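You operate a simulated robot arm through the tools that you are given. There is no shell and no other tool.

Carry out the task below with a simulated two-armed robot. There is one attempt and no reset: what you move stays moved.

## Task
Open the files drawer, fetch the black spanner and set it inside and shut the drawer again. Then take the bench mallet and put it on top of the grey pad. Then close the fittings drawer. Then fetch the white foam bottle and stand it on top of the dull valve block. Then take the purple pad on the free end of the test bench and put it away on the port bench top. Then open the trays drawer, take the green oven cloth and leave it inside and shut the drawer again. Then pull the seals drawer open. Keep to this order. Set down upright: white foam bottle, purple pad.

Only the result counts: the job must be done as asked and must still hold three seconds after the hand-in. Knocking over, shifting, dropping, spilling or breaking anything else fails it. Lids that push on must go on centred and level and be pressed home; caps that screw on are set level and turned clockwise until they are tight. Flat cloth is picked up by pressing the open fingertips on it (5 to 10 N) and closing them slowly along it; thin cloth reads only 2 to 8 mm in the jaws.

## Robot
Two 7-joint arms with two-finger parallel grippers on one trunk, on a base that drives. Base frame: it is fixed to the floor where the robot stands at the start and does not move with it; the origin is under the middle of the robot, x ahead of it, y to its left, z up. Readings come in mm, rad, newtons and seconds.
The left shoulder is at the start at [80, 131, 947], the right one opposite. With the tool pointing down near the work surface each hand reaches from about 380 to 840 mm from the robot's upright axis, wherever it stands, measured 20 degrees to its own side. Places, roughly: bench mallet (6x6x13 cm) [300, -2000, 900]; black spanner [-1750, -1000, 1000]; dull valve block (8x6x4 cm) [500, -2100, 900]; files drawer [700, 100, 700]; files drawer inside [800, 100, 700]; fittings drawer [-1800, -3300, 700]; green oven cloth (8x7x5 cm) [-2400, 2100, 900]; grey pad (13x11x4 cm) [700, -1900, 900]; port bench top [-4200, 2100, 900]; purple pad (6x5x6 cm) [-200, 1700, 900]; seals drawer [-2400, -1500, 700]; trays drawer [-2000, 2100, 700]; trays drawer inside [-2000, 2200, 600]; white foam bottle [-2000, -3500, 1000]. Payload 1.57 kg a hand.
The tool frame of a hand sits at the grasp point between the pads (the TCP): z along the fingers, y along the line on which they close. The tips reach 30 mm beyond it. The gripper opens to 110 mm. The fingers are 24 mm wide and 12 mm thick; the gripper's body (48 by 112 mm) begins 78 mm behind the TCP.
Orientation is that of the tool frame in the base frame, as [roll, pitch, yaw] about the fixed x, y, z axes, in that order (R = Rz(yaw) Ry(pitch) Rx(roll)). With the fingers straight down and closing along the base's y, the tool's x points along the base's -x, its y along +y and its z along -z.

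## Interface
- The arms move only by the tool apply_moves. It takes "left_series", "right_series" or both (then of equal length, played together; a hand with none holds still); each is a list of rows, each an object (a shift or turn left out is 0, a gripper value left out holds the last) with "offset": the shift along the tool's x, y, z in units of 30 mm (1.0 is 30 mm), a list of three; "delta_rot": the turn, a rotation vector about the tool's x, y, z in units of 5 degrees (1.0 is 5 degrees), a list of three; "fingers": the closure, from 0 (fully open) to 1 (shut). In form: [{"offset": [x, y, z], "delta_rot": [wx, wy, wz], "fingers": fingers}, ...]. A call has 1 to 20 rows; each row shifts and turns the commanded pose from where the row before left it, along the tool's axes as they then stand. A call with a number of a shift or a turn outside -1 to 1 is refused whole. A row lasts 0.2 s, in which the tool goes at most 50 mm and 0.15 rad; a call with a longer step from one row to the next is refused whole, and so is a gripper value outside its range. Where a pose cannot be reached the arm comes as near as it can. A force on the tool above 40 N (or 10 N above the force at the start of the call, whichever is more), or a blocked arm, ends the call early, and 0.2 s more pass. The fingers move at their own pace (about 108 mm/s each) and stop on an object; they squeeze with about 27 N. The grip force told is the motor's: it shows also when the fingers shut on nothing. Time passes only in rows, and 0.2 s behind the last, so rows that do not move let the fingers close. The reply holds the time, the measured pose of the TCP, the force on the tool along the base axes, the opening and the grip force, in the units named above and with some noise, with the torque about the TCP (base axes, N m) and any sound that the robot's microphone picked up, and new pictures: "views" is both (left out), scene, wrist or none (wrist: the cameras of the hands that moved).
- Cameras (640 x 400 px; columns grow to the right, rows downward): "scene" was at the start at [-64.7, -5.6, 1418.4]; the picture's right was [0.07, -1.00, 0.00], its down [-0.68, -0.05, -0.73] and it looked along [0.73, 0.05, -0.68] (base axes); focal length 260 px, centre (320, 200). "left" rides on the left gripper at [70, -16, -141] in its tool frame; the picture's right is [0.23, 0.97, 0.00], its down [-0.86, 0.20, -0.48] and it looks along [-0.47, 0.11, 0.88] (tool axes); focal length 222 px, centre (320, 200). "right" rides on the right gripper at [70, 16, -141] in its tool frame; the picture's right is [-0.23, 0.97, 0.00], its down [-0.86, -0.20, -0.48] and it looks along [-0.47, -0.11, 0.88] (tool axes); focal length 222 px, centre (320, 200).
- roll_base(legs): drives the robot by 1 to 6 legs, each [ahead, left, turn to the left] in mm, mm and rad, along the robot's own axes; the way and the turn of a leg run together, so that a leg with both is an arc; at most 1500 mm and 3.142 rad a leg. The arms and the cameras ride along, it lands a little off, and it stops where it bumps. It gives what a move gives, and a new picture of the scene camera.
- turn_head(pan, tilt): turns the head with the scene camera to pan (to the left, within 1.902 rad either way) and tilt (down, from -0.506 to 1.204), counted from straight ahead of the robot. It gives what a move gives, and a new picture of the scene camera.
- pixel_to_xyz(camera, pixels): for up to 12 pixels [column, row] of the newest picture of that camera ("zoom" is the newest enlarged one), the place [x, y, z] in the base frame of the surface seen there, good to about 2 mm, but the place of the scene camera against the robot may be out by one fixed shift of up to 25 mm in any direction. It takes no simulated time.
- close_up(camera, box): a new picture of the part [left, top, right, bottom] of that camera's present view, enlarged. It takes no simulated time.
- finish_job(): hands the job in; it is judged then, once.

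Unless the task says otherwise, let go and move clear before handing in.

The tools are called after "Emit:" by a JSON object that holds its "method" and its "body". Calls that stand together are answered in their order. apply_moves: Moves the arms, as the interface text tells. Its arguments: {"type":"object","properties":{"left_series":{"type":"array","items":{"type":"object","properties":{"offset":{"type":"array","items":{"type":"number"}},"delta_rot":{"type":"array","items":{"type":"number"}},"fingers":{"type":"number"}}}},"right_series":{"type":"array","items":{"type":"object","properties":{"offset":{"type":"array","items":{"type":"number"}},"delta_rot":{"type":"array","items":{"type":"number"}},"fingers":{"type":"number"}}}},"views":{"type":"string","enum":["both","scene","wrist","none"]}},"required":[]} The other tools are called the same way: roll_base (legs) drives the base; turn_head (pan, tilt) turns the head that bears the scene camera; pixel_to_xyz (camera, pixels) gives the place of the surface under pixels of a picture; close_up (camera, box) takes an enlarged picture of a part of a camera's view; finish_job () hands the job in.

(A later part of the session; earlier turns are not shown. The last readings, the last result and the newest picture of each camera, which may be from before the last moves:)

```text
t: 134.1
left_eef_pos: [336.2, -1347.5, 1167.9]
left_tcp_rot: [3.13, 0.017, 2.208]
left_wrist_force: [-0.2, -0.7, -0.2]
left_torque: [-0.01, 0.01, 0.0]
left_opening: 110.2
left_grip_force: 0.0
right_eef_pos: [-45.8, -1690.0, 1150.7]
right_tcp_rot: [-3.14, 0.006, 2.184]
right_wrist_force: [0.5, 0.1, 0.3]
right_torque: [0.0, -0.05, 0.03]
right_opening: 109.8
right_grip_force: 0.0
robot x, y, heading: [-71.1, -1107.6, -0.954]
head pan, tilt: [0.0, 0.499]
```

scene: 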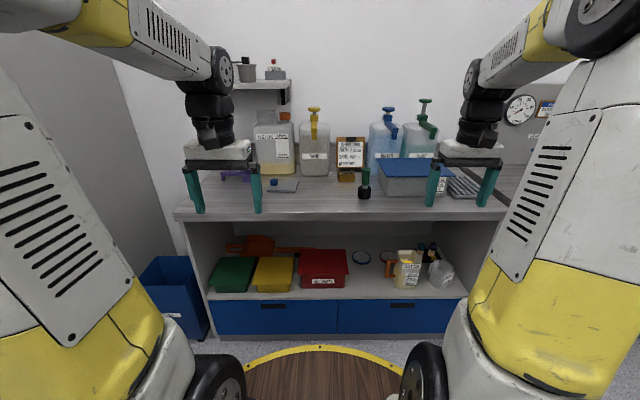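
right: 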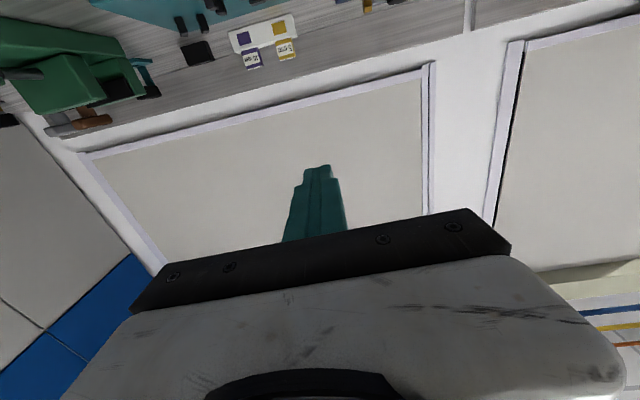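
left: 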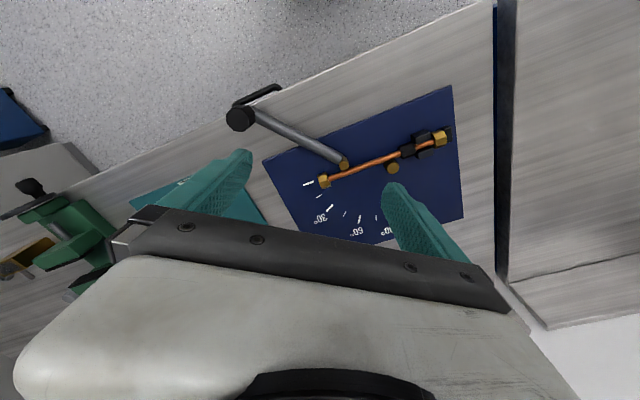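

I see a mallet standing on its head at (364,185), a grey pad at (283,186), and a brass block at (345,177). I'll zoom in and measure.

Emit:
{"method": "close_up", "body": {"camera": "scene", "box": [210, 130, 410, 220]}}

Emit:
{"method": "pixel_to_xyz", "body": {"camera": "scene", "pixels": [[364, 195], [365, 172], [283, 188], [274, 183], [292, 183], [345, 177], [345, 172], [300, 208], [268, 190], [300, 183], [320, 200], [390, 185]]}}

```text
3.20 times, centred on (310, 175) of scene
```

zoom: 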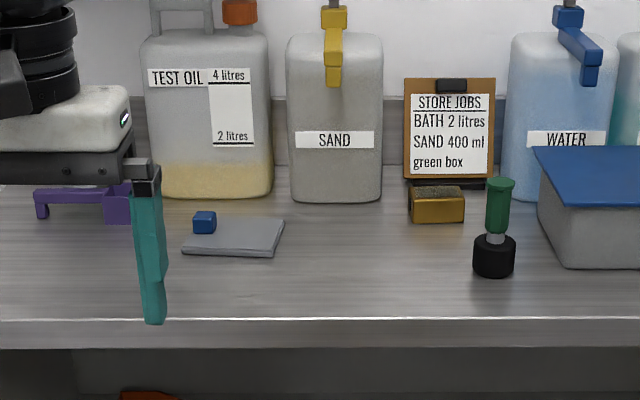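

```text
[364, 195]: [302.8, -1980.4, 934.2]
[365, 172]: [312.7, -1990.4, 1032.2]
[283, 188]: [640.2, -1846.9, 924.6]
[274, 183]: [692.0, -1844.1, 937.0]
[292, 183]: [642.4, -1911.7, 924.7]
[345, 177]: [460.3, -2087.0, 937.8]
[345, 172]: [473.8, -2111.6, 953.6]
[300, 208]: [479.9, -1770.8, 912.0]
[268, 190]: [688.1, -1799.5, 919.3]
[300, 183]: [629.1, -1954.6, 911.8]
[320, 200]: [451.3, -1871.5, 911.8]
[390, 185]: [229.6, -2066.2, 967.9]
```

The mallet stands at about (305,-1985); the grey pad is a slab with a small knob in its back-left corner. I'll drive 300 mm forward.

Emit:
{"method": "roll_base", "body": {"legs": [[300, 0, 0.008]]}}

Emit:
{"method": "turn_head", "body": {"pan": 0.0, "tilt": 0.6}}

```text
t: 136.1
left_eef_pos: [511.0, -1588.2, 1166.5]
left_tcp_rot: [3.129, 0.017, 2.213]
left_wrist_force: [-0.6, 0.4, -0.2]
left_torque: [-0.01, 0.01, -0.01]
left_opening: 109.9
left_grip_force: 0.0
right_eef_pos: [131.2, -1935.8, 1150.5]
right_tcp_rot: [3.142, 0.008, 2.188]
right_wrist_force: [0.7, 0.1, -0.4]
right_torque: [0.0, 0.03, 0.0]
right_opening: 109.9
right_grip_force: 0.0
robot x, y, heading: [106.5, -1352.2, -0.942]
head pan, tilt: [0.0, 0.499]
```

scene: 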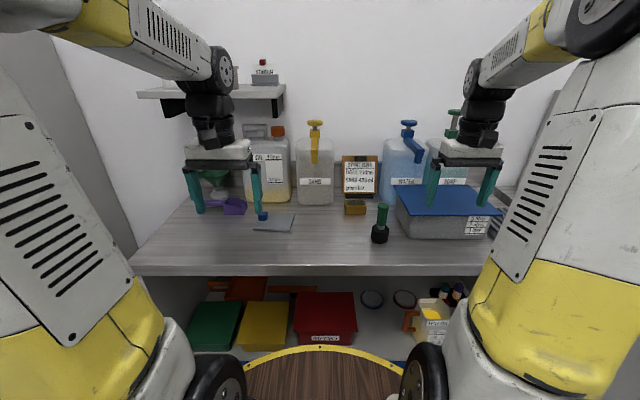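

```text
t: 136.8
left_eef_pos: [511.6, -1588.5, 1168.2]
left_tcp_rot: [3.131, 0.015, 2.213]
left_wrist_force: [0.0, 0.2, 0.3]
left_torque: [0.01, 0.0, -0.01]
left_opening: 109.9
left_grip_force: 0.0
right_eef_pos: [130.9, -1934.3, 1148.7]
right_tcp_rot: [-3.14, 0.007, 2.189]
right_wrist_force: [0.2, 0.1, -0.5]
right_torque: [-0.01, 0.03, -0.01]
right_opening: 110.0
right_grip_force: 0.1
robot x, y, heading: [104.5, -1354.7, -0.944]
head pan, tilt: [0.0, 0.6]
```

scene: 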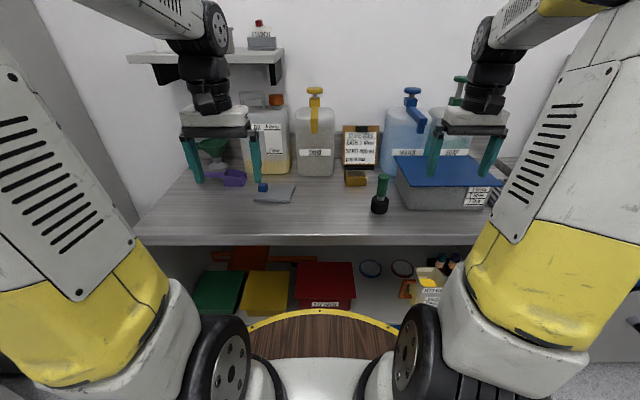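

I'll move the right hand above the mallet and look with its camera.

Emit:
{"method": "apply_moves", "body": {"right_series": [{"offset": [-0.8, 0.8, 0]}, {"offset": [-1, 0.8, 0]}, {"offset": [-1, 0.8, 0]}, {"offset": [-0.8, 0.8, 0]}, {"offset": [0, 0.8, 0]}]}}

```text
t: 138.0
left_eef_pos: [511.6, -1589.2, 1166.8]
left_tcp_rot: [3.13, 0.015, 2.212]
left_wrist_force: [-1.1, 0.0, -0.2]
left_torque: [-0.02, -0.02, 0.01]
left_opening: 110.4
left_grip_force: 0.0
right_eef_pos: [292.5, -1950.7, 1151.2]
right_tcp_rot: [-3.138, 0.006, 2.188]
right_wrist_force: [0.2, 1.3, 0.1]
right_torque: [0.02, -0.02, -0.01]
right_opening: 110.0
right_grip_force: 0.1
robot x, y, heading: [107.8, -1351.9, -0.946]
head pan, tilt: [0.0, 0.6]
```

scene: 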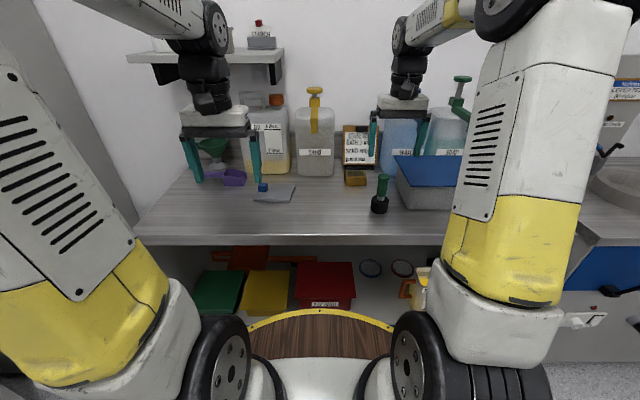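
right: 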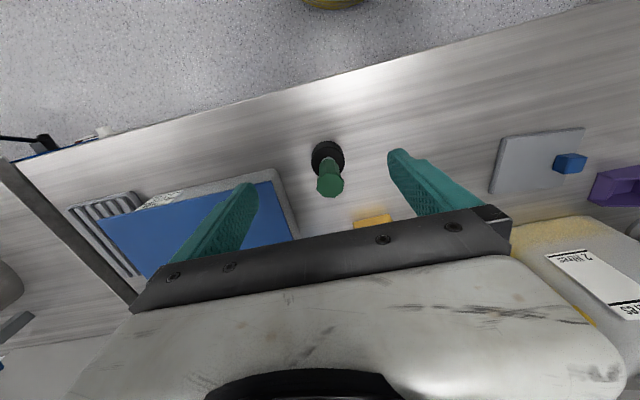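

The mallet's green handle top is at (330,187) and the grey pad is seen at (535,160). I'll measure both from here.

Emit:
{"method": "pixel_to_xyz", "body": {"camera": "right", "pixels": [[330, 187], [322, 184], [338, 187], [327, 155], [316, 150], [500, 138], [582, 130], [492, 190], [560, 185], [569, 162], [530, 160], [540, 215]]}}

```text
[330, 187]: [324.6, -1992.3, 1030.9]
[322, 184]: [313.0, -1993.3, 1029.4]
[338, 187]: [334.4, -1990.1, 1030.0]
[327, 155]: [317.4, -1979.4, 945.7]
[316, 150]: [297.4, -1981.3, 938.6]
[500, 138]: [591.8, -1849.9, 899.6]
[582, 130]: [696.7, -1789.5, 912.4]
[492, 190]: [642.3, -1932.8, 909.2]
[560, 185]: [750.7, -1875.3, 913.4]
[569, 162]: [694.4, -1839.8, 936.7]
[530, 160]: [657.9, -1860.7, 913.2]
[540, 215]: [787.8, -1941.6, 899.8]
```

Handle top is at (324,-1992,1030), slab top z 913 with the free area centred near (649,-1874). I'll lower over the handle with the fingers part closed and grip.

Emit:
{"method": "apply_moves", "body": {"right_series": [{"offset": [-0.9, 0.06, 0], "fingers": 0.45}, {"offset": [-0.83, 0, 0]}, {"offset": [0, 0, 1]}, {"offset": [0, 0, 1]}, {"offset": [0, 0, 1]}, {"offset": [0, 0, 1]}, {"offset": [0, 0, 0.8]}, {}, {"fingers": 1}, {}, {}]}}

```text
t: 140.4
left_eef_pos: [511.6, -1589.0, 1166.9]
left_tcp_rot: [3.129, 0.015, 2.213]
left_wrist_force: [0.1, 0.2, -0.2]
left_torque: [-0.04, -0.05, -0.01]
left_opening: 109.9
left_grip_force: 0.0
right_eef_pos: [323.5, -1993.0, 1006.6]
right_tcp_rot: [-3.139, 0.007, 2.189]
right_wrist_force: [0.5, 0.1, -1.3]
right_torque: [-0.1, -0.03, 0.02]
right_opening: 37.1
right_grip_force: 27.1
robot x, y, heading: [107.7, -1352.9, -0.948]
head pan, tilt: [0.0, 0.6]
```

scene: 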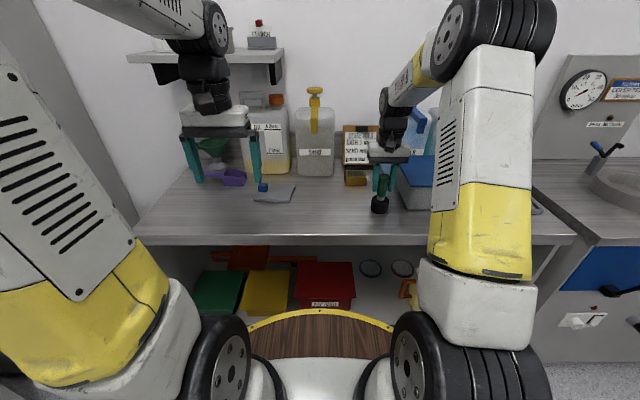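
right: 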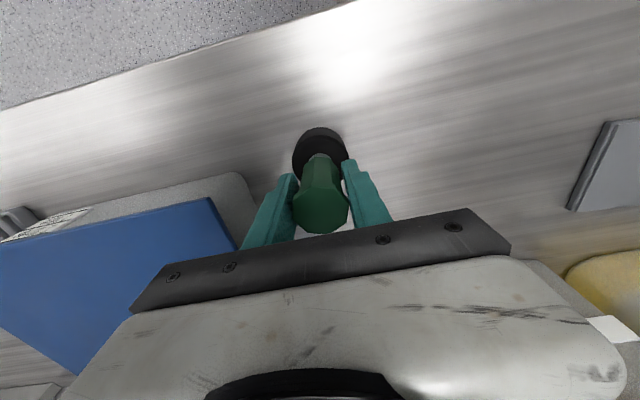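

The handle is held (37 mm). I'll lift the mallet straight up 90 mm and draw it back a little, then shift the base left.

Emit:
{"method": "apply_moves", "body": {"right_series": [{"offset": [0, 0, -0.4]}, {"offset": [0, 0, -0.8]}, {"offset": [0, 0, -0.9]}, {"offset": [0, 0, -0.9]}, {"offset": [0.8, 0, 0]}, {"offset": [1, 0, 0]}, {"offset": [1, 0, 0]}], "views": "none"}}

Emit:
{"method": "roll_base", "body": {"legs": [[0, 310, 0]]}}

```text
t: 142.0
left_eef_pos: [510.5, -1589.3, 1166.9]
left_tcp_rot: [3.13, 0.015, 2.213]
left_wrist_force: [0.2, 0.1, -0.7]
left_torque: [0.01, 0.02, 0.0]
left_opening: 110.2
left_grip_force: 0.2
right_eef_pos: [274.5, -1925.0, 1095.4]
right_tcp_rot: [-3.141, 0.007, 2.189]
right_wrist_force: [0.2, 0.0, -6.1]
right_torque: [0.01, 0.04, -0.01]
right_opening: 37.0
right_grip_force: 27.3
robot x, y, heading: [106.6, -1353.3, -0.944]
head pan, tilt: [0.0, 0.6]
```

```text
t: 144.1
left_eef_pos: [761.5, -1407.7, 1166.7]
left_tcp_rot: [3.128, 0.015, 2.214]
left_wrist_force: [0.3, 0.6, -0.7]
left_torque: [0.03, 0.0, -0.02]
left_opening: 109.7
left_grip_force: 0.0
right_eef_pos: [525.9, -1744.1, 1097.1]
right_tcp_rot: [-3.14, 0.008, 2.192]
right_wrist_force: [-0.1, 0.4, -6.2]
right_torque: [0.04, 0.0, 0.0]
right_opening: 37.0
right_grip_force: 26.9
robot x, y, heading: [354.3, -1174.3, -0.942]
head pan, tilt: [0.0, 0.6]
```

scene: 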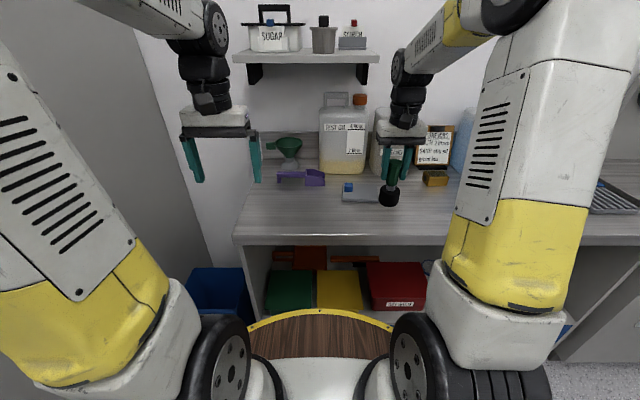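

Mallet rides steady. I'll move it over the pad's free area and check from the wrist.

Emit:
{"method": "apply_moves", "body": {"right_series": [{"offset": [-0.9, 0.2, 0]}, {"offset": [-1, 0.2, 0]}, {"offset": [-1, 0.2, 0]}, {"offset": [-1, 0.2, 0]}, {"offset": [-1, 0, 0]}, {"offset": [-1, 0, 0]}, {"offset": [0, 0, 0.8]}]}}

```text
t: 145.7
left_eef_pos: [760.6, -1407.5, 1167.1]
left_tcp_rot: [3.128, 0.017, 2.216]
left_wrist_force: [-0.9, 0.0, 0.3]
left_torque: [-0.03, -0.02, 0.07]
left_opening: 110.0
left_grip_force: 0.0
right_eef_pos: [647.8, -1874.4, 1073.2]
right_tcp_rot: [-3.138, 0.006, 2.188]
right_wrist_force: [0.5, 0.6, -5.6]
right_torque: [0.02, -0.02, -0.02]
right_opening: 37.3
right_grip_force: 26.8
robot x, y, heading: [358.8, -1171.7, -0.945]
head pan, tilt: [0.0, 0.6]
```

scene: 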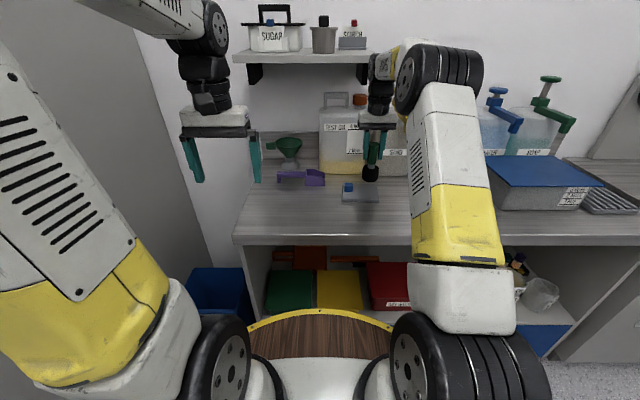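
right: 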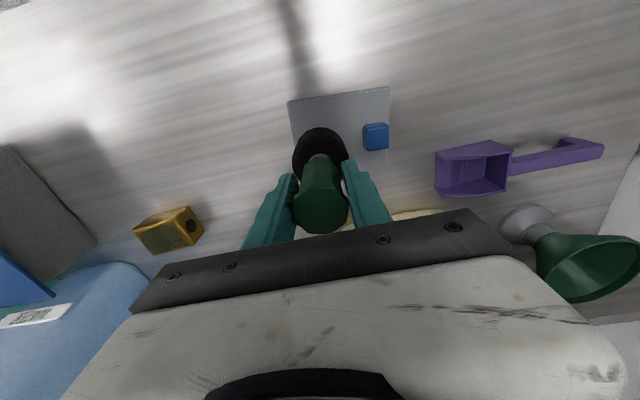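

I'll measure the slab's visible corners, the knob, and the valve block's spot from here.

Emit:
{"method": "pixel_to_xyz", "body": {"camera": "right", "pixels": [[290, 102], [388, 89], [376, 130], [366, 142], [340, 110], [385, 165], [293, 125], [170, 228], [155, 222], [185, 215], [365, 128], [320, 135]]}}

Emit:
{"method": "close_up", "body": {"camera": "right", "box": [240, 60, 440, 240]}}

```text
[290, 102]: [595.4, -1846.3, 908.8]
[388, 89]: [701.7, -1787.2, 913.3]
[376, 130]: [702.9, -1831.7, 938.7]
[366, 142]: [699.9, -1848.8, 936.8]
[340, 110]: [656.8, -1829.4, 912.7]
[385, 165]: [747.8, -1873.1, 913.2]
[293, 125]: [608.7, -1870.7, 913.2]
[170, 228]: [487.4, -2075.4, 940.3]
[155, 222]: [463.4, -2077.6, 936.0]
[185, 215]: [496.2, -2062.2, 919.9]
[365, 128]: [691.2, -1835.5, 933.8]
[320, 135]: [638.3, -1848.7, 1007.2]
```

```text
2.22 times, centred on (340, 150) of right
```

zoom: 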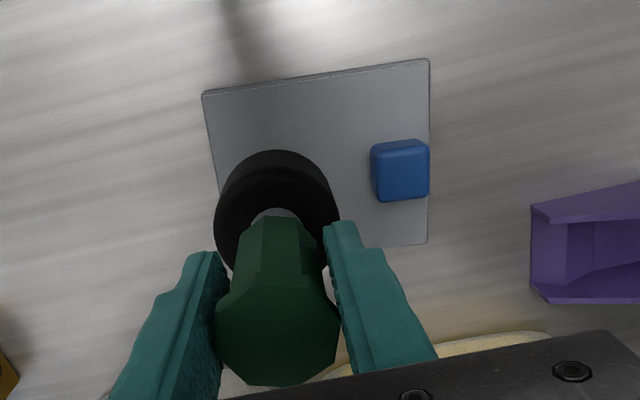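

Slab centre is (672,-1860) with the knob to the left; the mallet should sit 20 mm right of centre. I'll shift 6 mm left and lower until it touches.

Emit:
{"method": "apply_moves", "body": {"right_series": [{"offset": [0, 0.2, 0.6]}, {"offset": [0, 0, 0.5]}, {"offset": [0, 0, 0.3]}, {"offset": [0, 0, 0.15]}, {"offset": [0, 0, 0.1]}, {"offset": [0, 0, 0.1]}, {}], "views": "wrist"}}

```text
t: 147.3
left_eef_pos: [761.9, -1408.2, 1167.4]
left_tcp_rot: [3.131, 0.016, 2.216]
left_wrist_force: [0.7, -0.3, -0.1]
left_torque: [-0.02, -0.03, -0.02]
left_opening: 109.9
left_grip_force: 0.3
right_eef_pos: [652.2, -1872.5, 1021.0]
right_tcp_rot: [-3.14, 0.008, 2.193]
right_wrist_force: [-0.5, 0.9, -6.5]
right_torque: [0.01, 0.01, -0.01]
right_opening: 37.1
right_grip_force: 27.4
robot x, y, heading: [352.2, -1171.2, -0.944]
head pan, tilt: [0.0, 0.6]
```

right: 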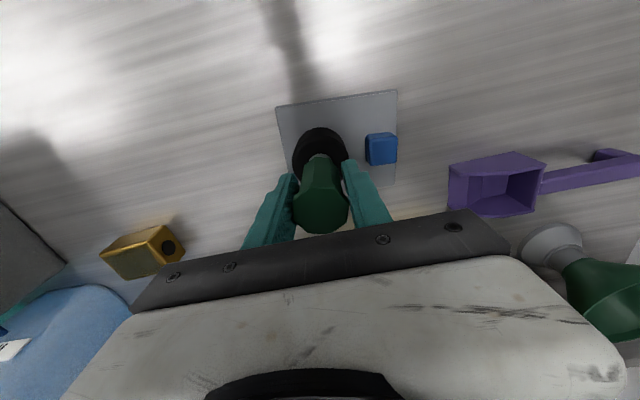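

Still hanging (force -6.5 N). I'll lower by 1.2 mm steps till it rests.

Emit:
{"method": "apply_moves", "body": {"right_series": [{"offset": [0, 0, 0.04]}, {"offset": [0, 0, 0.04]}, {"offset": [0, 0, 0.04]}, {}], "views": "none"}}

```text
t: 148.3
left_eef_pos: [761.3, -1408.0, 1166.9]
left_tcp_rot: [3.131, 0.016, 2.216]
left_wrist_force: [0.5, 0.3, -0.6]
left_torque: [0.01, 0.0, -0.01]
left_opening: 109.9
left_grip_force: 0.0
right_eef_pos: [652.9, -1871.2, 1019.5]
right_tcp_rot: [-3.14, 0.009, 2.19]
right_wrist_force: [-0.8, 0.9, 14.3]
right_torque: [0.11, 0.13, -0.01]
right_opening: 37.0
right_grip_force: 26.8
robot x, y, heading: [355.4, -1168.2, -0.945]
head pan, tilt: [0.0, 0.6]
```

It now rests on the slab (+14 N). I'll open just enough to clear the handle and rise straight up.

Emit:
{"method": "apply_moves", "body": {"right_series": [{"offset": [0, 0, -0.05]}, {"fingers": 0.5}, {}, {}, {"offset": [0, 0, -0.4]}, {"offset": [0, 0, -1]}, {"offset": [0, 0, -1]}, {"offset": [0, 0, -1]}, {"offset": [0, 0, -1]}, {"offset": [0.5, 0, -0.5]}, {"offset": [1, 0, 0]}, {"offset": [1, 0, 0]}, {"offset": [1, 0, 0]}]}}

```text
t: 151.1
left_eef_pos: [760.9, -1408.5, 1167.2]
left_tcp_rot: [3.13, 0.016, 2.214]
left_wrist_force: [0.0, -0.7, -1.1]
left_torque: [0.01, 0.02, -0.01]
left_opening: 110.1
left_grip_force: 0.0
right_eef_pos: [590.6, -1785.0, 1165.8]
right_tcp_rot: [-3.14, 0.005, 2.191]
right_wrist_force: [-0.5, -0.4, -1.0]
right_torque: [0.04, 0.04, 0.0]
right_opening: 55.1
right_grip_force: 0.1
robot x, y, heading: [353.6, -1174.9, -0.939]
head pan, tilt: [0.0, 0.6]
```

scene: 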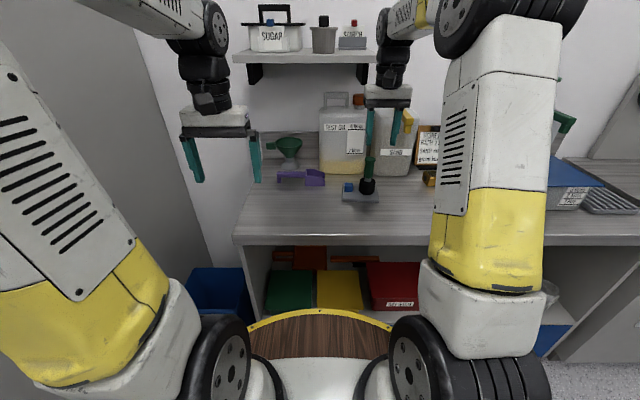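
right: 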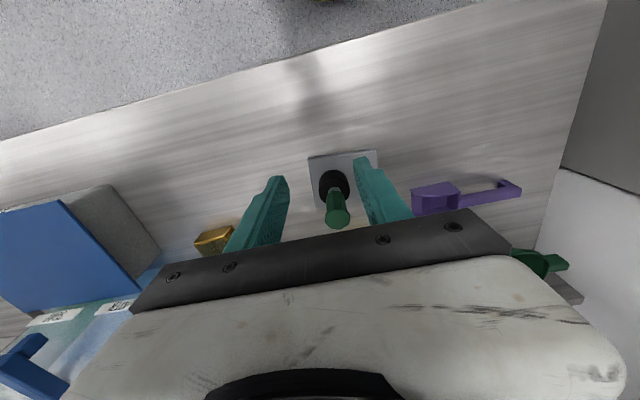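

The mallet stands on the grey pad at (367,185). Next the fittings drawer: I'll tuck the right hand back and slide right along the aisle.

Emit:
{"method": "apply_moves", "body": {"right_series": [{"offset": [1, 0, 0], "fingers": 0}, {"offset": [1, 0, 0]}, {"offset": [1, 0, 0]}, {"offset": [1, 0, 0]}, {"offset": [1, 0, 0]}], "views": "none"}}

Emit:
{"method": "roll_base", "body": {"legs": [[-250, 0, 0], [0, -1400, 0]]}}

Emit:
{"method": "turn_head", "body": {"pan": -0.8, "tilt": 0.4}}

```text
t: 152.3
left_eef_pos: [763.1, -1407.2, 1167.3]
left_tcp_rot: [3.129, 0.016, 2.216]
left_wrist_force: [-0.2, -1.2, -0.3]
left_torque: [0.0, 0.04, 0.03]
left_opening: 110.0
left_grip_force: 0.1
right_eef_pos: [504.3, -1662.8, 1164.1]
right_tcp_rot: [-3.139, 0.009, 2.19]
right_wrist_force: [-0.5, 0.1, 0.0]
right_torque: [0.02, 0.02, 0.01]
right_opening: 110.0
right_grip_force: 0.1
robot x, y, heading: [358.8, -1172.2, -0.945]
head pan, tilt: [0.0, 0.6]
```

```text
t: 160.7
left_eef_pos: [-542.6, -2024.1, 1167.7]
left_tcp_rot: [3.131, 0.015, 2.191]
left_wrist_force: [0.1, -0.3, 0.3]
left_torque: [0.01, 0.04, 0.0]
left_opening: 110.1
left_grip_force: 0.0
right_eef_pos: [-808.0, -2273.3, 1164.4]
right_tcp_rot: [-3.139, 0.007, 2.165]
right_wrist_force: [-0.4, -0.8, 0.1]
right_torque: [-0.03, 0.01, 0.02]
right_opening: 110.1
right_grip_force: 0.0
robot x, y, heading: [-939.3, -1781.6, -0.964]
head pan, tilt: [0.0, 0.6]
```

scene: 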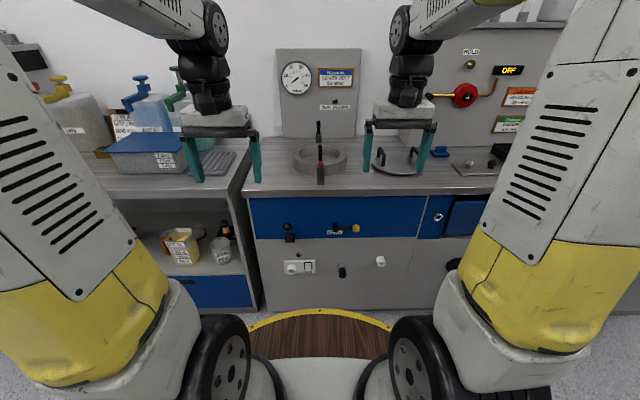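

```text
t: 161.8
left_eef_pos: [-544.7, -2024.9, 1167.4]
left_tcp_rot: [3.129, 0.016, 2.191]
left_wrist_force: [0.0, 0.0, 0.2]
left_torque: [0.03, -0.01, 0.01]
left_opening: 110.0
left_grip_force: 0.1
right_eef_pos: [-809.4, -2272.7, 1163.3]
right_tcp_rot: [3.141, 0.008, 2.166]
right_wrist_force: [-0.6, -0.2, -0.2]
right_torque: [0.03, -0.01, 0.02]
right_opening: 110.0
right_grip_force: 0.2
robot x, y, heading: [-942.6, -1779.4, -0.972]
head pan, tilt: [-0.799, 0.4]
```

scene: 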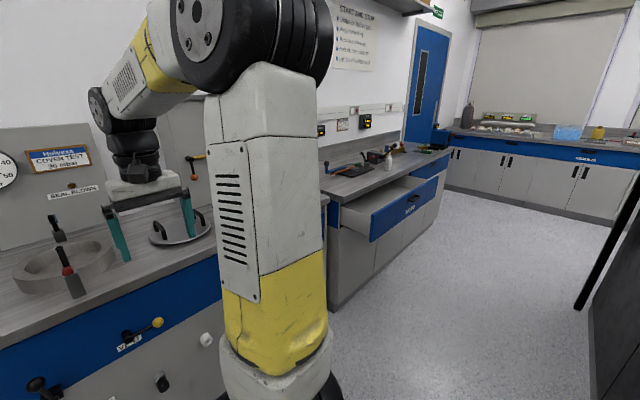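

The open fittings drawer is visible at (400,205). I'll measure it and zoom.

Emit:
{"method": "pixel_to_xyz", "body": {"camera": "scene", "pixels": [[372, 212], [436, 178], [412, 200], [408, 210], [340, 210], [345, 195], [388, 160], [400, 190], [430, 165], [440, 280], [350, 260], [420, 150]]}}

Emit:
{"method": "close_up", "body": {"camera": "scene", "box": [320, 100, 480, 250]}}

```text
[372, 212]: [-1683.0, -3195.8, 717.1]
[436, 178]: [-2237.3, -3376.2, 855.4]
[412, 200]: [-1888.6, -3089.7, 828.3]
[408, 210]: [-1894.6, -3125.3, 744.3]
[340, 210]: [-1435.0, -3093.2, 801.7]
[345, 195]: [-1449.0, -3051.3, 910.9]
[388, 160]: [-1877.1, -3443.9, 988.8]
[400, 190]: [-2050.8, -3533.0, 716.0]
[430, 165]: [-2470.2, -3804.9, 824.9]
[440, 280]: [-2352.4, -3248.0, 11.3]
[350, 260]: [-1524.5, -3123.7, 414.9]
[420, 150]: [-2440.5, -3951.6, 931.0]
```

```text
2.67 times, centred on (400, 175) of scene
```

zoom: 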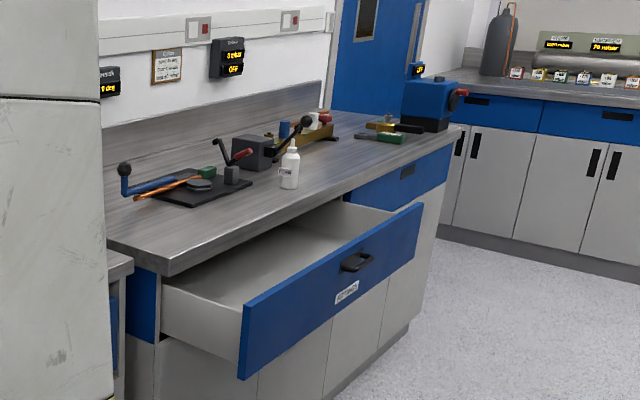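

The handle is near u=-3340, v=-1401, so the drawer is about 240 mm open. I'll check the island's edge on my right-rear before sliding on.

Emit:
{"method": "turn_head", "body": {"pan": -1.7, "tilt": 0.5}}

Emit:
{"method": "pixel_to_xyz", "body": {"camera": "scene", "pixels": [[300, 200], [400, 200], [500, 200], [300, 300], [450, 300], [550, 300], [200, 200], [350, 130], [600, 380]]}}

```text
t: 163.0
left_eef_pos: [-543.4, -2025.3, 1167.8]
left_tcp_rot: [3.13, 0.017, 2.191]
left_wrist_force: [0.2, 0.2, 0.2]
left_torque: [0.0, 0.02, -0.02]
left_opening: 110.0
left_grip_force: 0.0
right_eef_pos: [-808.3, -2272.8, 1163.6]
right_tcp_rot: [-3.14, 0.008, 2.167]
right_wrist_force: [0.3, -0.9, 0.3]
right_torque: [0.02, 0.01, 0.01]
right_opening: 109.9
right_grip_force: 0.0
robot x, y, heading: [-941.7, -1783.0, -0.976]
head pan, tilt: [-1.7, 0.499]
```

scene: 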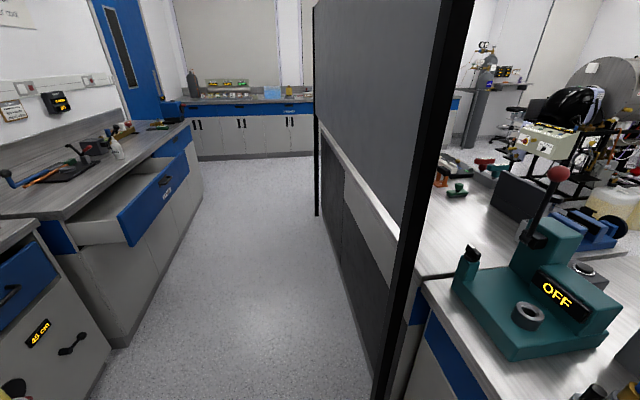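

```text
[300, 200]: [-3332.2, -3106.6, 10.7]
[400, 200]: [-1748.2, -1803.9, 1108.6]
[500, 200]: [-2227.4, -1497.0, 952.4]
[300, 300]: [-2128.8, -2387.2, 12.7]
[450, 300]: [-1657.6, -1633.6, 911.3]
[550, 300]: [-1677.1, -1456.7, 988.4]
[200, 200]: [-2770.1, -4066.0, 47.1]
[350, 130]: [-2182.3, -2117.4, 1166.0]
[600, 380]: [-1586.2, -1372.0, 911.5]
```

The panel stands at v≈-440, the drawer front at v≈-1430, so my body fits at v≈-870. I'll slide to u≈-3010.

Emit:
{"method": "roll_base", "body": {"legs": [[0, 0, 0.028], [-20, -1200, 0]]}}

Emit:
{"method": "turn_head", "body": {"pan": -0.2, "tilt": 0.6}}

```text
t: 169.5
left_eef_pos: [-1516.7, -2705.2, 1166.6]
left_tcp_rot: [3.13, 0.016, 2.226]
left_wrist_force: [-0.8, -0.4, -0.4]
left_torque: [-0.04, -0.02, -0.01]
left_opening: 110.1
left_grip_force: 0.1
right_eef_pos: [-1774.2, -2963.1, 1163.0]
right_tcp_rot: [-3.141, 0.007, 2.2]
right_wrist_force: [-0.4, 0.4, -0.7]
right_torque: [0.0, 0.02, -0.01]
right_opening: 110.1
right_grip_force: 0.1
robot x, y, heading: [-1924.0, -2474.2, -0.932]
head pan, tilt: [-1.7, 0.499]
```

scene: 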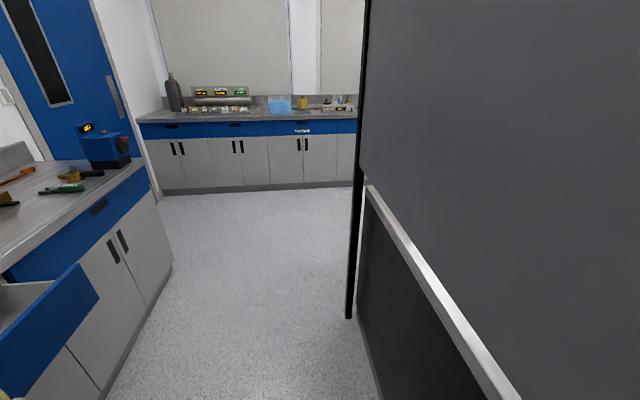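

```text
t: 171.1
left_eef_pos: [-1517.4, -2705.7, 1167.0]
left_tcp_rot: [3.128, 0.015, 2.222]
left_wrist_force: [0.4, 0.9, -0.6]
left_torque: [-0.01, -0.02, 0.0]
left_opening: 110.2
left_grip_force: 0.1
right_eef_pos: [-1773.0, -2961.9, 1163.2]
right_tcp_rot: [3.141, 0.007, 2.201]
right_wrist_force: [0.3, 1.0, 0.5]
right_torque: [0.0, 0.0, -0.03]
right_opening: 109.9
right_grip_force: 0.0
robot x, y, heading: [-1925.4, -2477.1, -0.934]
head pan, tilt: [-0.201, 0.6]
```

scene: 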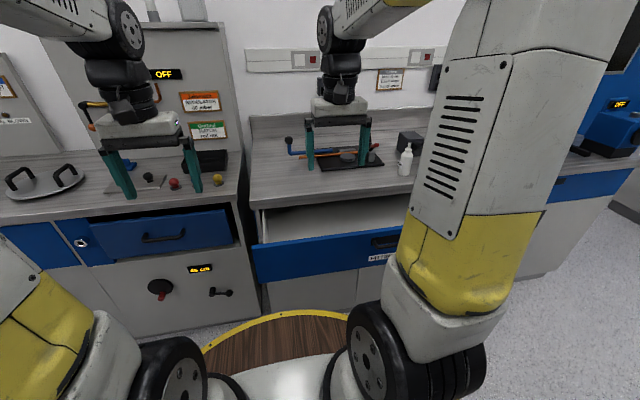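

The drawer's left part and handle (385,240) are visible. I'll measure the face precisely with the right camera too.

Emit:
{"method": "pixel_to_xyz", "body": {"camera": "scene", "pixels": [[300, 262], [340, 252], [385, 240], [350, 238], [260, 250], [330, 222], [405, 150], [405, 170]]}}

Emit:
{"method": "close_up", "body": {"camera": "right", "box": [0, 0, 640, 400]}}

```text
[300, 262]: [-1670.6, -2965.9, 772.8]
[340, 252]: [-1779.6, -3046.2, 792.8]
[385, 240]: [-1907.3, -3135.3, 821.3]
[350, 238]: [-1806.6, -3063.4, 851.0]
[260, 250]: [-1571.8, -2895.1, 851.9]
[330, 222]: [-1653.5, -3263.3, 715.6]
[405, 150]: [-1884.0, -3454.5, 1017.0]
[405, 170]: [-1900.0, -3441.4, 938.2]
```

```text
1.00 times, centred on (320, 200) of right (not enlarged: the box is as wide or as high as the picture)
```

zoom: 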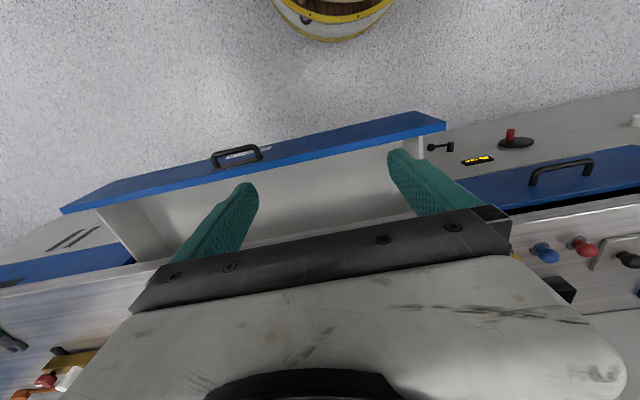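

The face plane is at v≈-1429. I'll shift the right hand, turn the fingers level with them shut, beside the handle.

Emit:
{"method": "apply_moves", "body": {"right_series": [{"offset": [0.3, -0.9, 0], "fingers": 1}, {"offset": [0, -0.9, 0]}, {"offset": [0, -0.7, 0.5]}, {"offset": [0, 0, 1]}, {"offset": [0, 0, 1]}, {"offset": [0, 0, 1]}, {"offset": [0, 0, 1]}, {"offset": [0, 0, 1]}, {"delta_rot": [0, -1, 0]}, {"delta_rot": [0, -1, 0]}, {"delta_rot": [0, -1, 0]}, {"delta_rot": [0, -1, 0]}, {"delta_rot": [0, -1, 0]}, {"delta_rot": [0, -1, 0]}, {"delta_rot": [0, -1, 0]}, {"delta_rot": [0, -1, 0]}, {"delta_rot": [0, -1, 0]}], "views": "none"}}

Emit:
{"method": "apply_moves", "body": {"right_series": [{"delta_rot": [0, -1, 0]}, {"delta_rot": [0, -1, 0]}, {"delta_rot": [0, -1, 0]}, {"delta_rot": [0, -1, 0]}, {"delta_rot": [0, -1, 0]}, {"delta_rot": [0, -1, 0]}, {"delta_rot": [0, -1, 0]}, {"delta_rot": [0, -1, 0]}, {"delta_rot": [0, -1, 0]}]}}

```text
t: 174.7
left_eef_pos: [-1516.7, -2705.1, 1166.9]
left_tcp_rot: [3.128, 0.015, 2.223]
left_wrist_force: [0.2, -0.2, -0.5]
left_torque: [0.01, 0.0, -0.01]
left_opening: 110.1
left_grip_force: 0.1
right_eef_pos: [-1827.8, -3038.3, 1011.4]
right_tcp_rot: [-3.14, 0.794, 2.202]
right_wrist_force: [0.3, 0.7, 0.1]
right_torque: [0.0, 0.01, 0.01]
right_opening: 0.1
right_grip_force: 21.2
right hand out of reach, approached as far as the arm can: row 16, 17
robot x, y, heading: [-1925.4, -2476.0, -0.935]
head pan, tilt: [-0.201, 0.6]
```

```text
t: 176.7
left_eef_pos: [-1516.9, -2704.4, 1167.0]
left_tcp_rot: [3.128, 0.017, 2.223]
left_wrist_force: [0.1, 0.7, 0.0]
left_torque: [0.0, 0.01, 0.0]
left_opening: 110.0
left_grip_force: 0.1
right_eef_pos: [-1813.7, -3105.1, 1023.9]
right_tcp_rot: [-0.296, 1.563, -1.24]
right_wrist_force: [-0.3, 0.1, 0.1]
right_torque: [0.0, 0.03, -0.03]
right_opening: 0.2
right_grip_force: 20.9
right hand out of reach, approached as far as the arm can: row 1, 2, 3, 4, 5, 6
robot x, y, heading: [-1925.2, -2473.9, -0.934]
head pan, tilt: [-0.201, 0.6]
```

scene: 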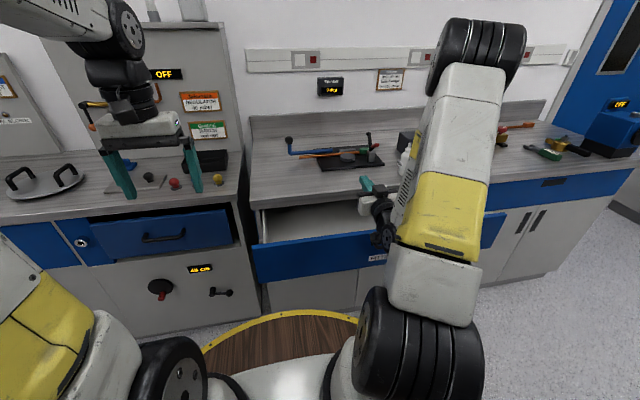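
right: 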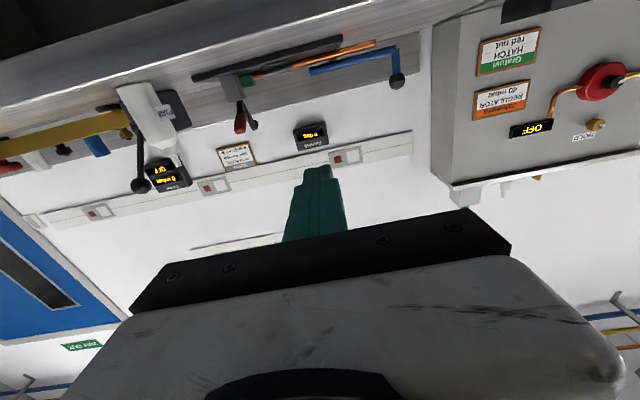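

The reach limit pushed the hand forward over the drawer. I'll back the base 85 mm and shift the hand left before lowering.

Emit:
{"method": "roll_base", "body": {"legs": [[-88, 0, -0.01]]}}

Emit:
{"method": "apply_moves", "body": {"right_series": [{"offset": [0, 0.75, 0]}, {"offset": [0, 0.75, 0]}], "views": "wrist"}}

```text
t: 177.8
left_eef_pos: [-1572.1, -2639.0, 1166.4]
left_tcp_rot: [3.129, 0.017, 2.215]
left_wrist_force: [-0.4, -0.4, 0.3]
left_torque: [-0.01, 0.0, -0.01]
left_opening: 109.9
left_grip_force: 0.0
right_eef_pos: [-1871.5, -3035.8, 1024.3]
right_tcp_rot: [-0.311, 1.563, -1.264]
right_wrist_force: [-0.2, -0.6, 0.8]
right_torque: [-0.02, 0.01, -0.02]
right_opening: 0.1
right_grip_force: 21.0
robot x, y, heading: [-1977.7, -2407.2, -0.947]
head pan, tilt: [-0.201, 0.6]
```

scene: 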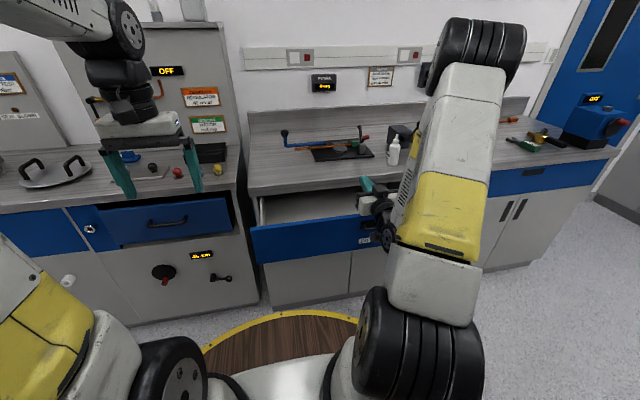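

```text
t: 178.4
left_eef_pos: [-1571.8, -2638.1, 1167.5]
left_tcp_rot: [3.129, 0.016, 2.214]
left_wrist_force: [-0.4, 0.2, 0.5]
left_torque: [0.0, -0.02, 0.01]
left_opening: 110.0
left_grip_force: 0.1
right_eef_pos: [-1830.8, -3022.9, 1019.0]
right_tcp_rot: [-0.238, 1.565, -1.189]
right_wrist_force: [-0.2, -0.2, 0.3]
right_torque: [0.0, 0.01, 0.0]
right_opening: 0.1
right_grip_force: 20.8
right hand out of reach, approached as far as the arm can: row 1, 2
robot x, y, heading: [-1976.8, -2403.2, -0.942]
head pan, tilt: [-0.201, 0.6]
```

right: 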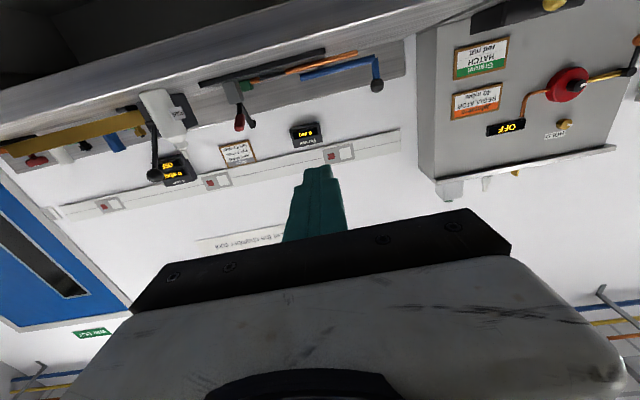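

Tips are at v≈-1411, just in front of the drawer face and left of the handle. I'll lower to z≈805.

Emit:
{"method": "apply_moves", "body": {"right_series": [{"offset": [1, 0, 0]}, {"offset": [1, 0, 0]}, {"offset": [1, 0, 0]}, {"offset": [1, 0, 0]}, {"offset": [1, 0, 0]}, {"offset": [1, 0, 0]}, {"offset": [1, 0, 0]}]}}

```text
t: 180.0
left_eef_pos: [-1571.6, -2639.0, 1166.8]
left_tcp_rot: [3.129, 0.016, 2.214]
left_wrist_force: [0.4, 0.3, -0.2]
left_torque: [-0.04, 0.0, 0.02]
left_opening: 109.9
left_grip_force: 0.1
right_eef_pos: [-1830.8, -3023.8, 810.3]
right_tcp_rot: [-0.297, 1.563, -1.249]
right_wrist_force: [0.5, 0.6, 0.4]
right_torque: [0.03, 0.0, -0.01]
right_opening: 0.0
right_grip_force: 22.1
robot x, y, heading: [-1977.6, -2403.1, -0.945]
head pan, tilt: [-0.201, 0.6]
```

scene: 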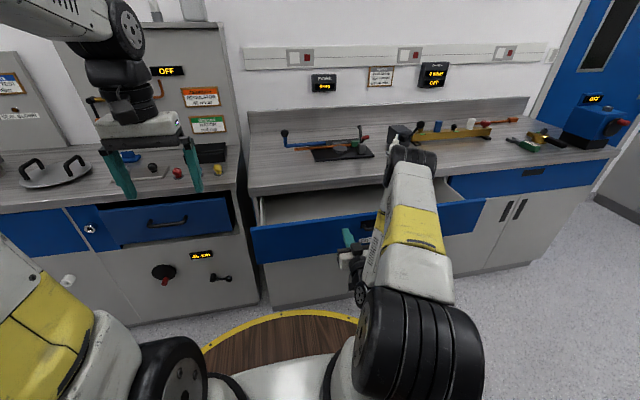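
right: 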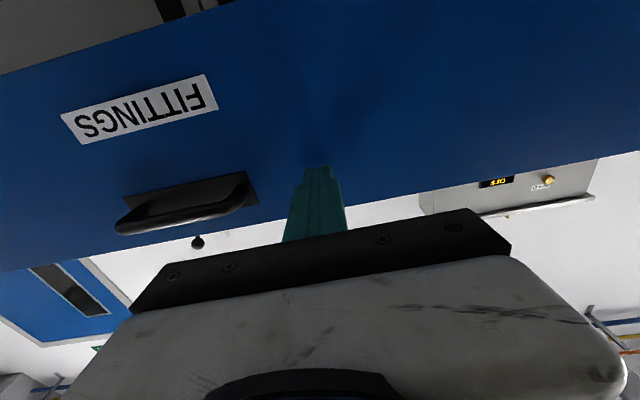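

The fingertips face the FITTINGS front just left of its handle. I'll push it shut gently.

Emit:
{"method": "apply_moves", "body": {"right_series": [{"offset": [0, 0, 0.4]}, {"offset": [0, 0, 0.4]}, {"offset": [0, 0, 0.5]}, {"offset": [0, 0, 0.5]}, {"offset": [0, 0, 0.5]}, {"offset": [0, 0, 0.5]}, {"offset": [0, 0, 0.5]}, {"offset": [0, 0, 0.5]}, {"offset": [0, 0, 0.5]}, {"offset": [0, 0, 0.5]}, {"offset": [0, 0, 0.5]}, {"offset": [0, 0, 0.5]}, {"offset": [0, 0, 0.5]}, {"offset": [0, 0, 0.5]}], "views": "wrist"}}

Emit:
{"method": "apply_moves", "body": {"right_series": [{"offset": [0, 0, 0.4]}, {"offset": [0, 0, 0.4]}, {"offset": [0, 0, 0.3]}, {"offset": [0, 0, 0.3]}, {"offset": [0, 0, 0.2]}, {"offset": [0, 0, 0.2]}, {"offset": [0, 0, 0.1]}, {"offset": [0, 0, 0.1]}, {"offset": [0, 0, 0.1]}]}}

```text
t: 183.0
left_eef_pos: [-1572.5, -2638.1, 1166.1]
left_tcp_rot: [3.13, 0.015, 2.214]
left_wrist_force: [0.1, -0.3, -0.9]
left_torque: [-0.02, -0.02, -0.02]
left_opening: 109.9
left_grip_force: 0.1
right_eef_pos: [-1712.8, -3191.0, 811.5]
right_tcp_rot: [-0.276, 1.563, -1.228]
right_wrist_force: [0.6, -0.3, -0.8]
right_torque: [-0.01, 0.01, 0.01]
right_opening: 0.0
right_grip_force: 21.3
robot x, y, heading: [-1978.9, -2403.4, -0.945]
head pan, tilt: [-0.201, 0.6]
```

right: 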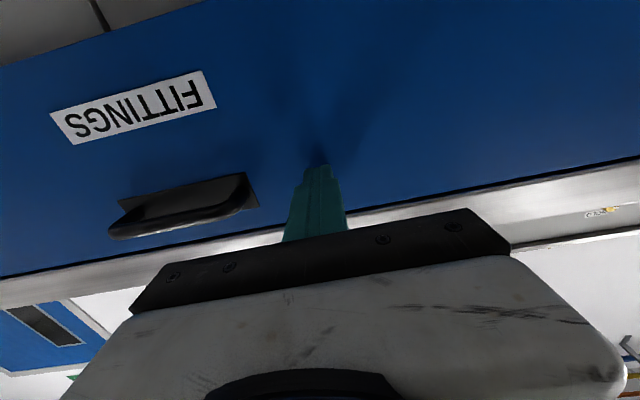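

```text
t: 183.7
left_eef_pos: [-1572.0, -2638.0, 1167.2]
left_tcp_rot: [3.129, 0.015, 2.213]
left_wrist_force: [-1.0, -0.3, 0.3]
left_torque: [0.0, 0.03, 0.0]
left_opening: 109.9
left_grip_force: 0.1
right_eef_pos: [-1701.0, -3207.4, 810.4]
right_tcp_rot: [-0.192, 1.563, -1.145]
right_wrist_force: [-11.5, 19.7, 11.7]
right_torque: [-0.06, -0.12, 0.13]
right_opening: 0.0
right_grip_force: 21.0
robot x, y, heading: [-1976.4, -2401.5, -0.95]
head pan, tilt: [-0.201, 0.6]
stopped in row 3 (right hand): the force on the tool passed its limit at 52 N (the readings are from after the stop); the commanded pose is now the measured one
```

scene: 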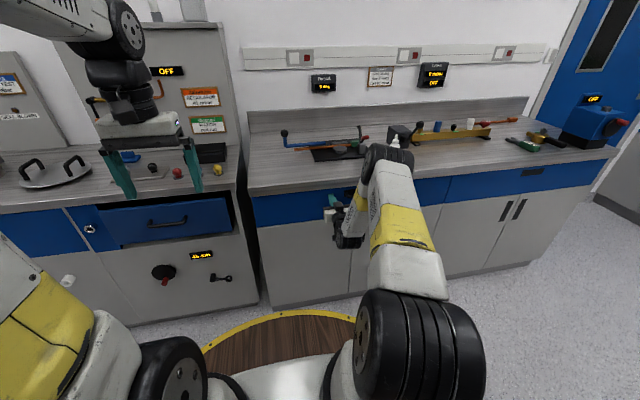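
right: 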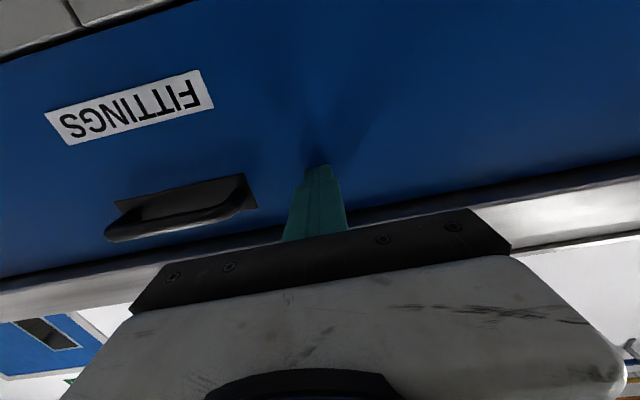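

It stopped with 52 N. I'll check whether the face is flush with its neighbours by measuring.

Emit:
{"method": "pixel_to_xyz", "body": {"camera": "right", "pixels": [[250, 60], [450, 60], [560, 130], [230, 140], [100, 10], [30, 25], [550, 200], [590, 170], [180, 262]]}}

Emit:
{"method": "close_up", "body": {"camera": "scene", "box": [230, 140, 530, 280]}}

Emit:
{"method": "pixel_to_xyz", "body": {"camera": "scene", "pixels": [[300, 205], [270, 212], [430, 188], [500, 180], [540, 178], [300, 240], [320, 260], [450, 230]]}}

```text
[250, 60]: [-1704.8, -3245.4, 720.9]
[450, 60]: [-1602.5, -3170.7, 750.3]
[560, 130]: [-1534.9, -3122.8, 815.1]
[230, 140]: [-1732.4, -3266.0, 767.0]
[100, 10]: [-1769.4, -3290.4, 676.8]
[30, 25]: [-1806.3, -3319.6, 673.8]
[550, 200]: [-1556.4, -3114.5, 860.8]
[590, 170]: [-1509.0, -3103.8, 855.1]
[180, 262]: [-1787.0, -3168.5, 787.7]
```

```text
2.13 times, centred on (380, 210) of scene
```

zoom: 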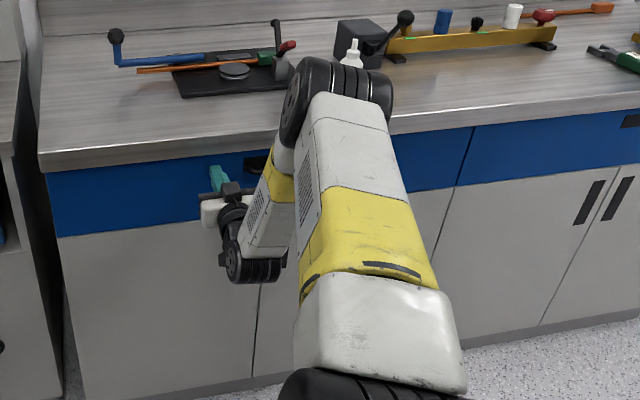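

```text
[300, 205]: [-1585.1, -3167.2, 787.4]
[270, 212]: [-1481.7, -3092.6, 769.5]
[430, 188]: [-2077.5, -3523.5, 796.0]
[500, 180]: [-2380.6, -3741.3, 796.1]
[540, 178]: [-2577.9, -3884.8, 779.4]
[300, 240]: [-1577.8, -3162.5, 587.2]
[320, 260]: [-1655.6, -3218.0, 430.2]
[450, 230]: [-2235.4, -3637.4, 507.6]
```

The face is flush with the doors and neighbour (all v≈-1635), so it's shut. I'll withdraw and raise the hand.

Emit:
{"method": "apply_moves", "body": {"right_series": [{"offset": [0, 0, -0.5]}, {"offset": [0, 0, -1]}, {"offset": [0, 0, -1]}, {"offset": [0, 0, -1]}, {"offset": [-1, 0, 0]}, {"offset": [-1, 0, 0]}, {"offset": [-1, 0, 0]}, {"offset": [-1, 0, 0]}, {"offset": [-1, 0, 0]}, {"offset": [-1, 0, 0]}, {"offset": [-1, 0, 0]}, {"offset": [-1, 0, 0]}, {"offset": [-1, 0, 0]}, {"offset": [-1, 0, 0]}], "views": "none"}}

```text
t: 186.7
left_eef_pos: [-1571.5, -2638.6, 1167.5]
left_tcp_rot: [3.128, 0.015, 2.215]
left_wrist_force: [-0.8, 0.7, 0.7]
left_torque: [-0.04, 0.02, 0.03]
left_opening: 110.2
left_grip_force: 0.0
right_eef_pos: [-1759.1, -3122.1, 1108.9]
right_tcp_rot: [-0.33, 1.568, -1.282]
right_wrist_force: [0.9, -0.2, 0.4]
right_torque: [-0.03, -0.01, -0.02]
right_opening: 0.0
right_grip_force: 21.1
robot x, y, heading: [-1979.7, -2405.1, -0.944]
head pan, tilt: [-0.201, 0.6]
```

Emit:
{"method": "apply_moves", "body": {"right_series": [{"delta_rot": [0, 1, 0], "fingers": 0}, {"delta_rot": [0, 1, 0]}, {"delta_rot": [0, 1, 0]}, {"delta_rot": [0, 1, 0]}, {"delta_rot": [0, 1, 0]}, {"delta_rot": [0, 1, 0]}, {"delta_rot": [0, 1, 0]}, {"delta_rot": [0, 1, 0]}, {"delta_rot": [0, 1, 0]}, {"delta_rot": [0, 1, 0]}, {"delta_rot": [0, 1, 0]}, {"delta_rot": [0, 1, 0]}, {"delta_rot": [0, 1, 0]}, {"delta_rot": [0, 1, 0]}, {"delta_rot": [0, 1, 0]}, {"delta_rot": [0, 1, 0]}, {"delta_rot": [0, 1, 0]}, {"delta_rot": [0, 1, 0]}]}}

```text
t: 190.5
left_eef_pos: [-1571.5, -2639.3, 1167.1]
left_tcp_rot: [3.129, 0.017, 2.213]
left_wrist_force: [0.2, 0.3, 0.2]
left_torque: [0.02, 0.01, 0.0]
left_opening: 110.1
left_grip_force: 0.0
right_eef_pos: [-1761.2, -3121.5, 1110.1]
right_tcp_rot: [-3.14, 0.002, 2.191]
right_wrist_force: [-0.4, -0.7, 0.5]
right_torque: [-0.03, -0.01, 0.0]
right_opening: 110.0
right_grip_force: 0.1
robot x, y, heading: [-1978.3, -2404.1, -0.941]
head pan, tilt: [-0.201, 0.6]
```

scene: 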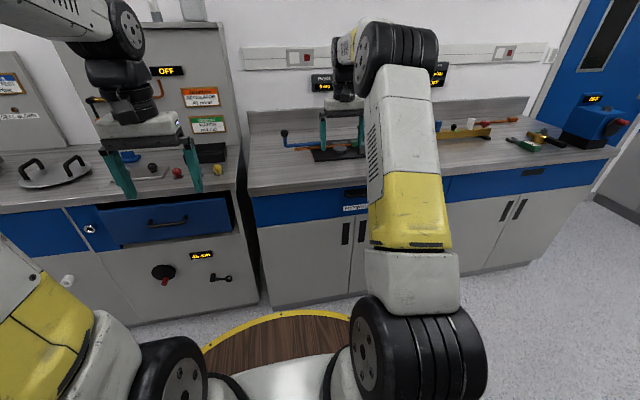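
right: 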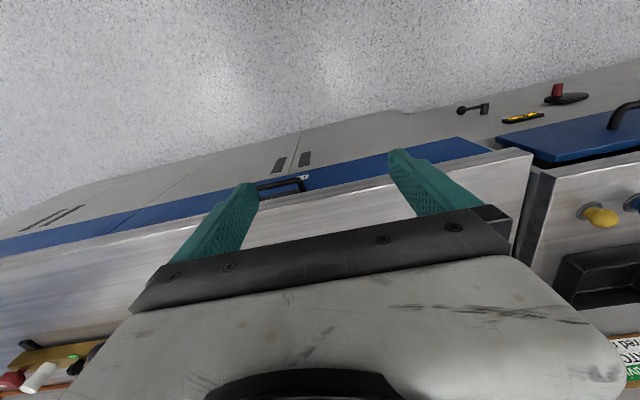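

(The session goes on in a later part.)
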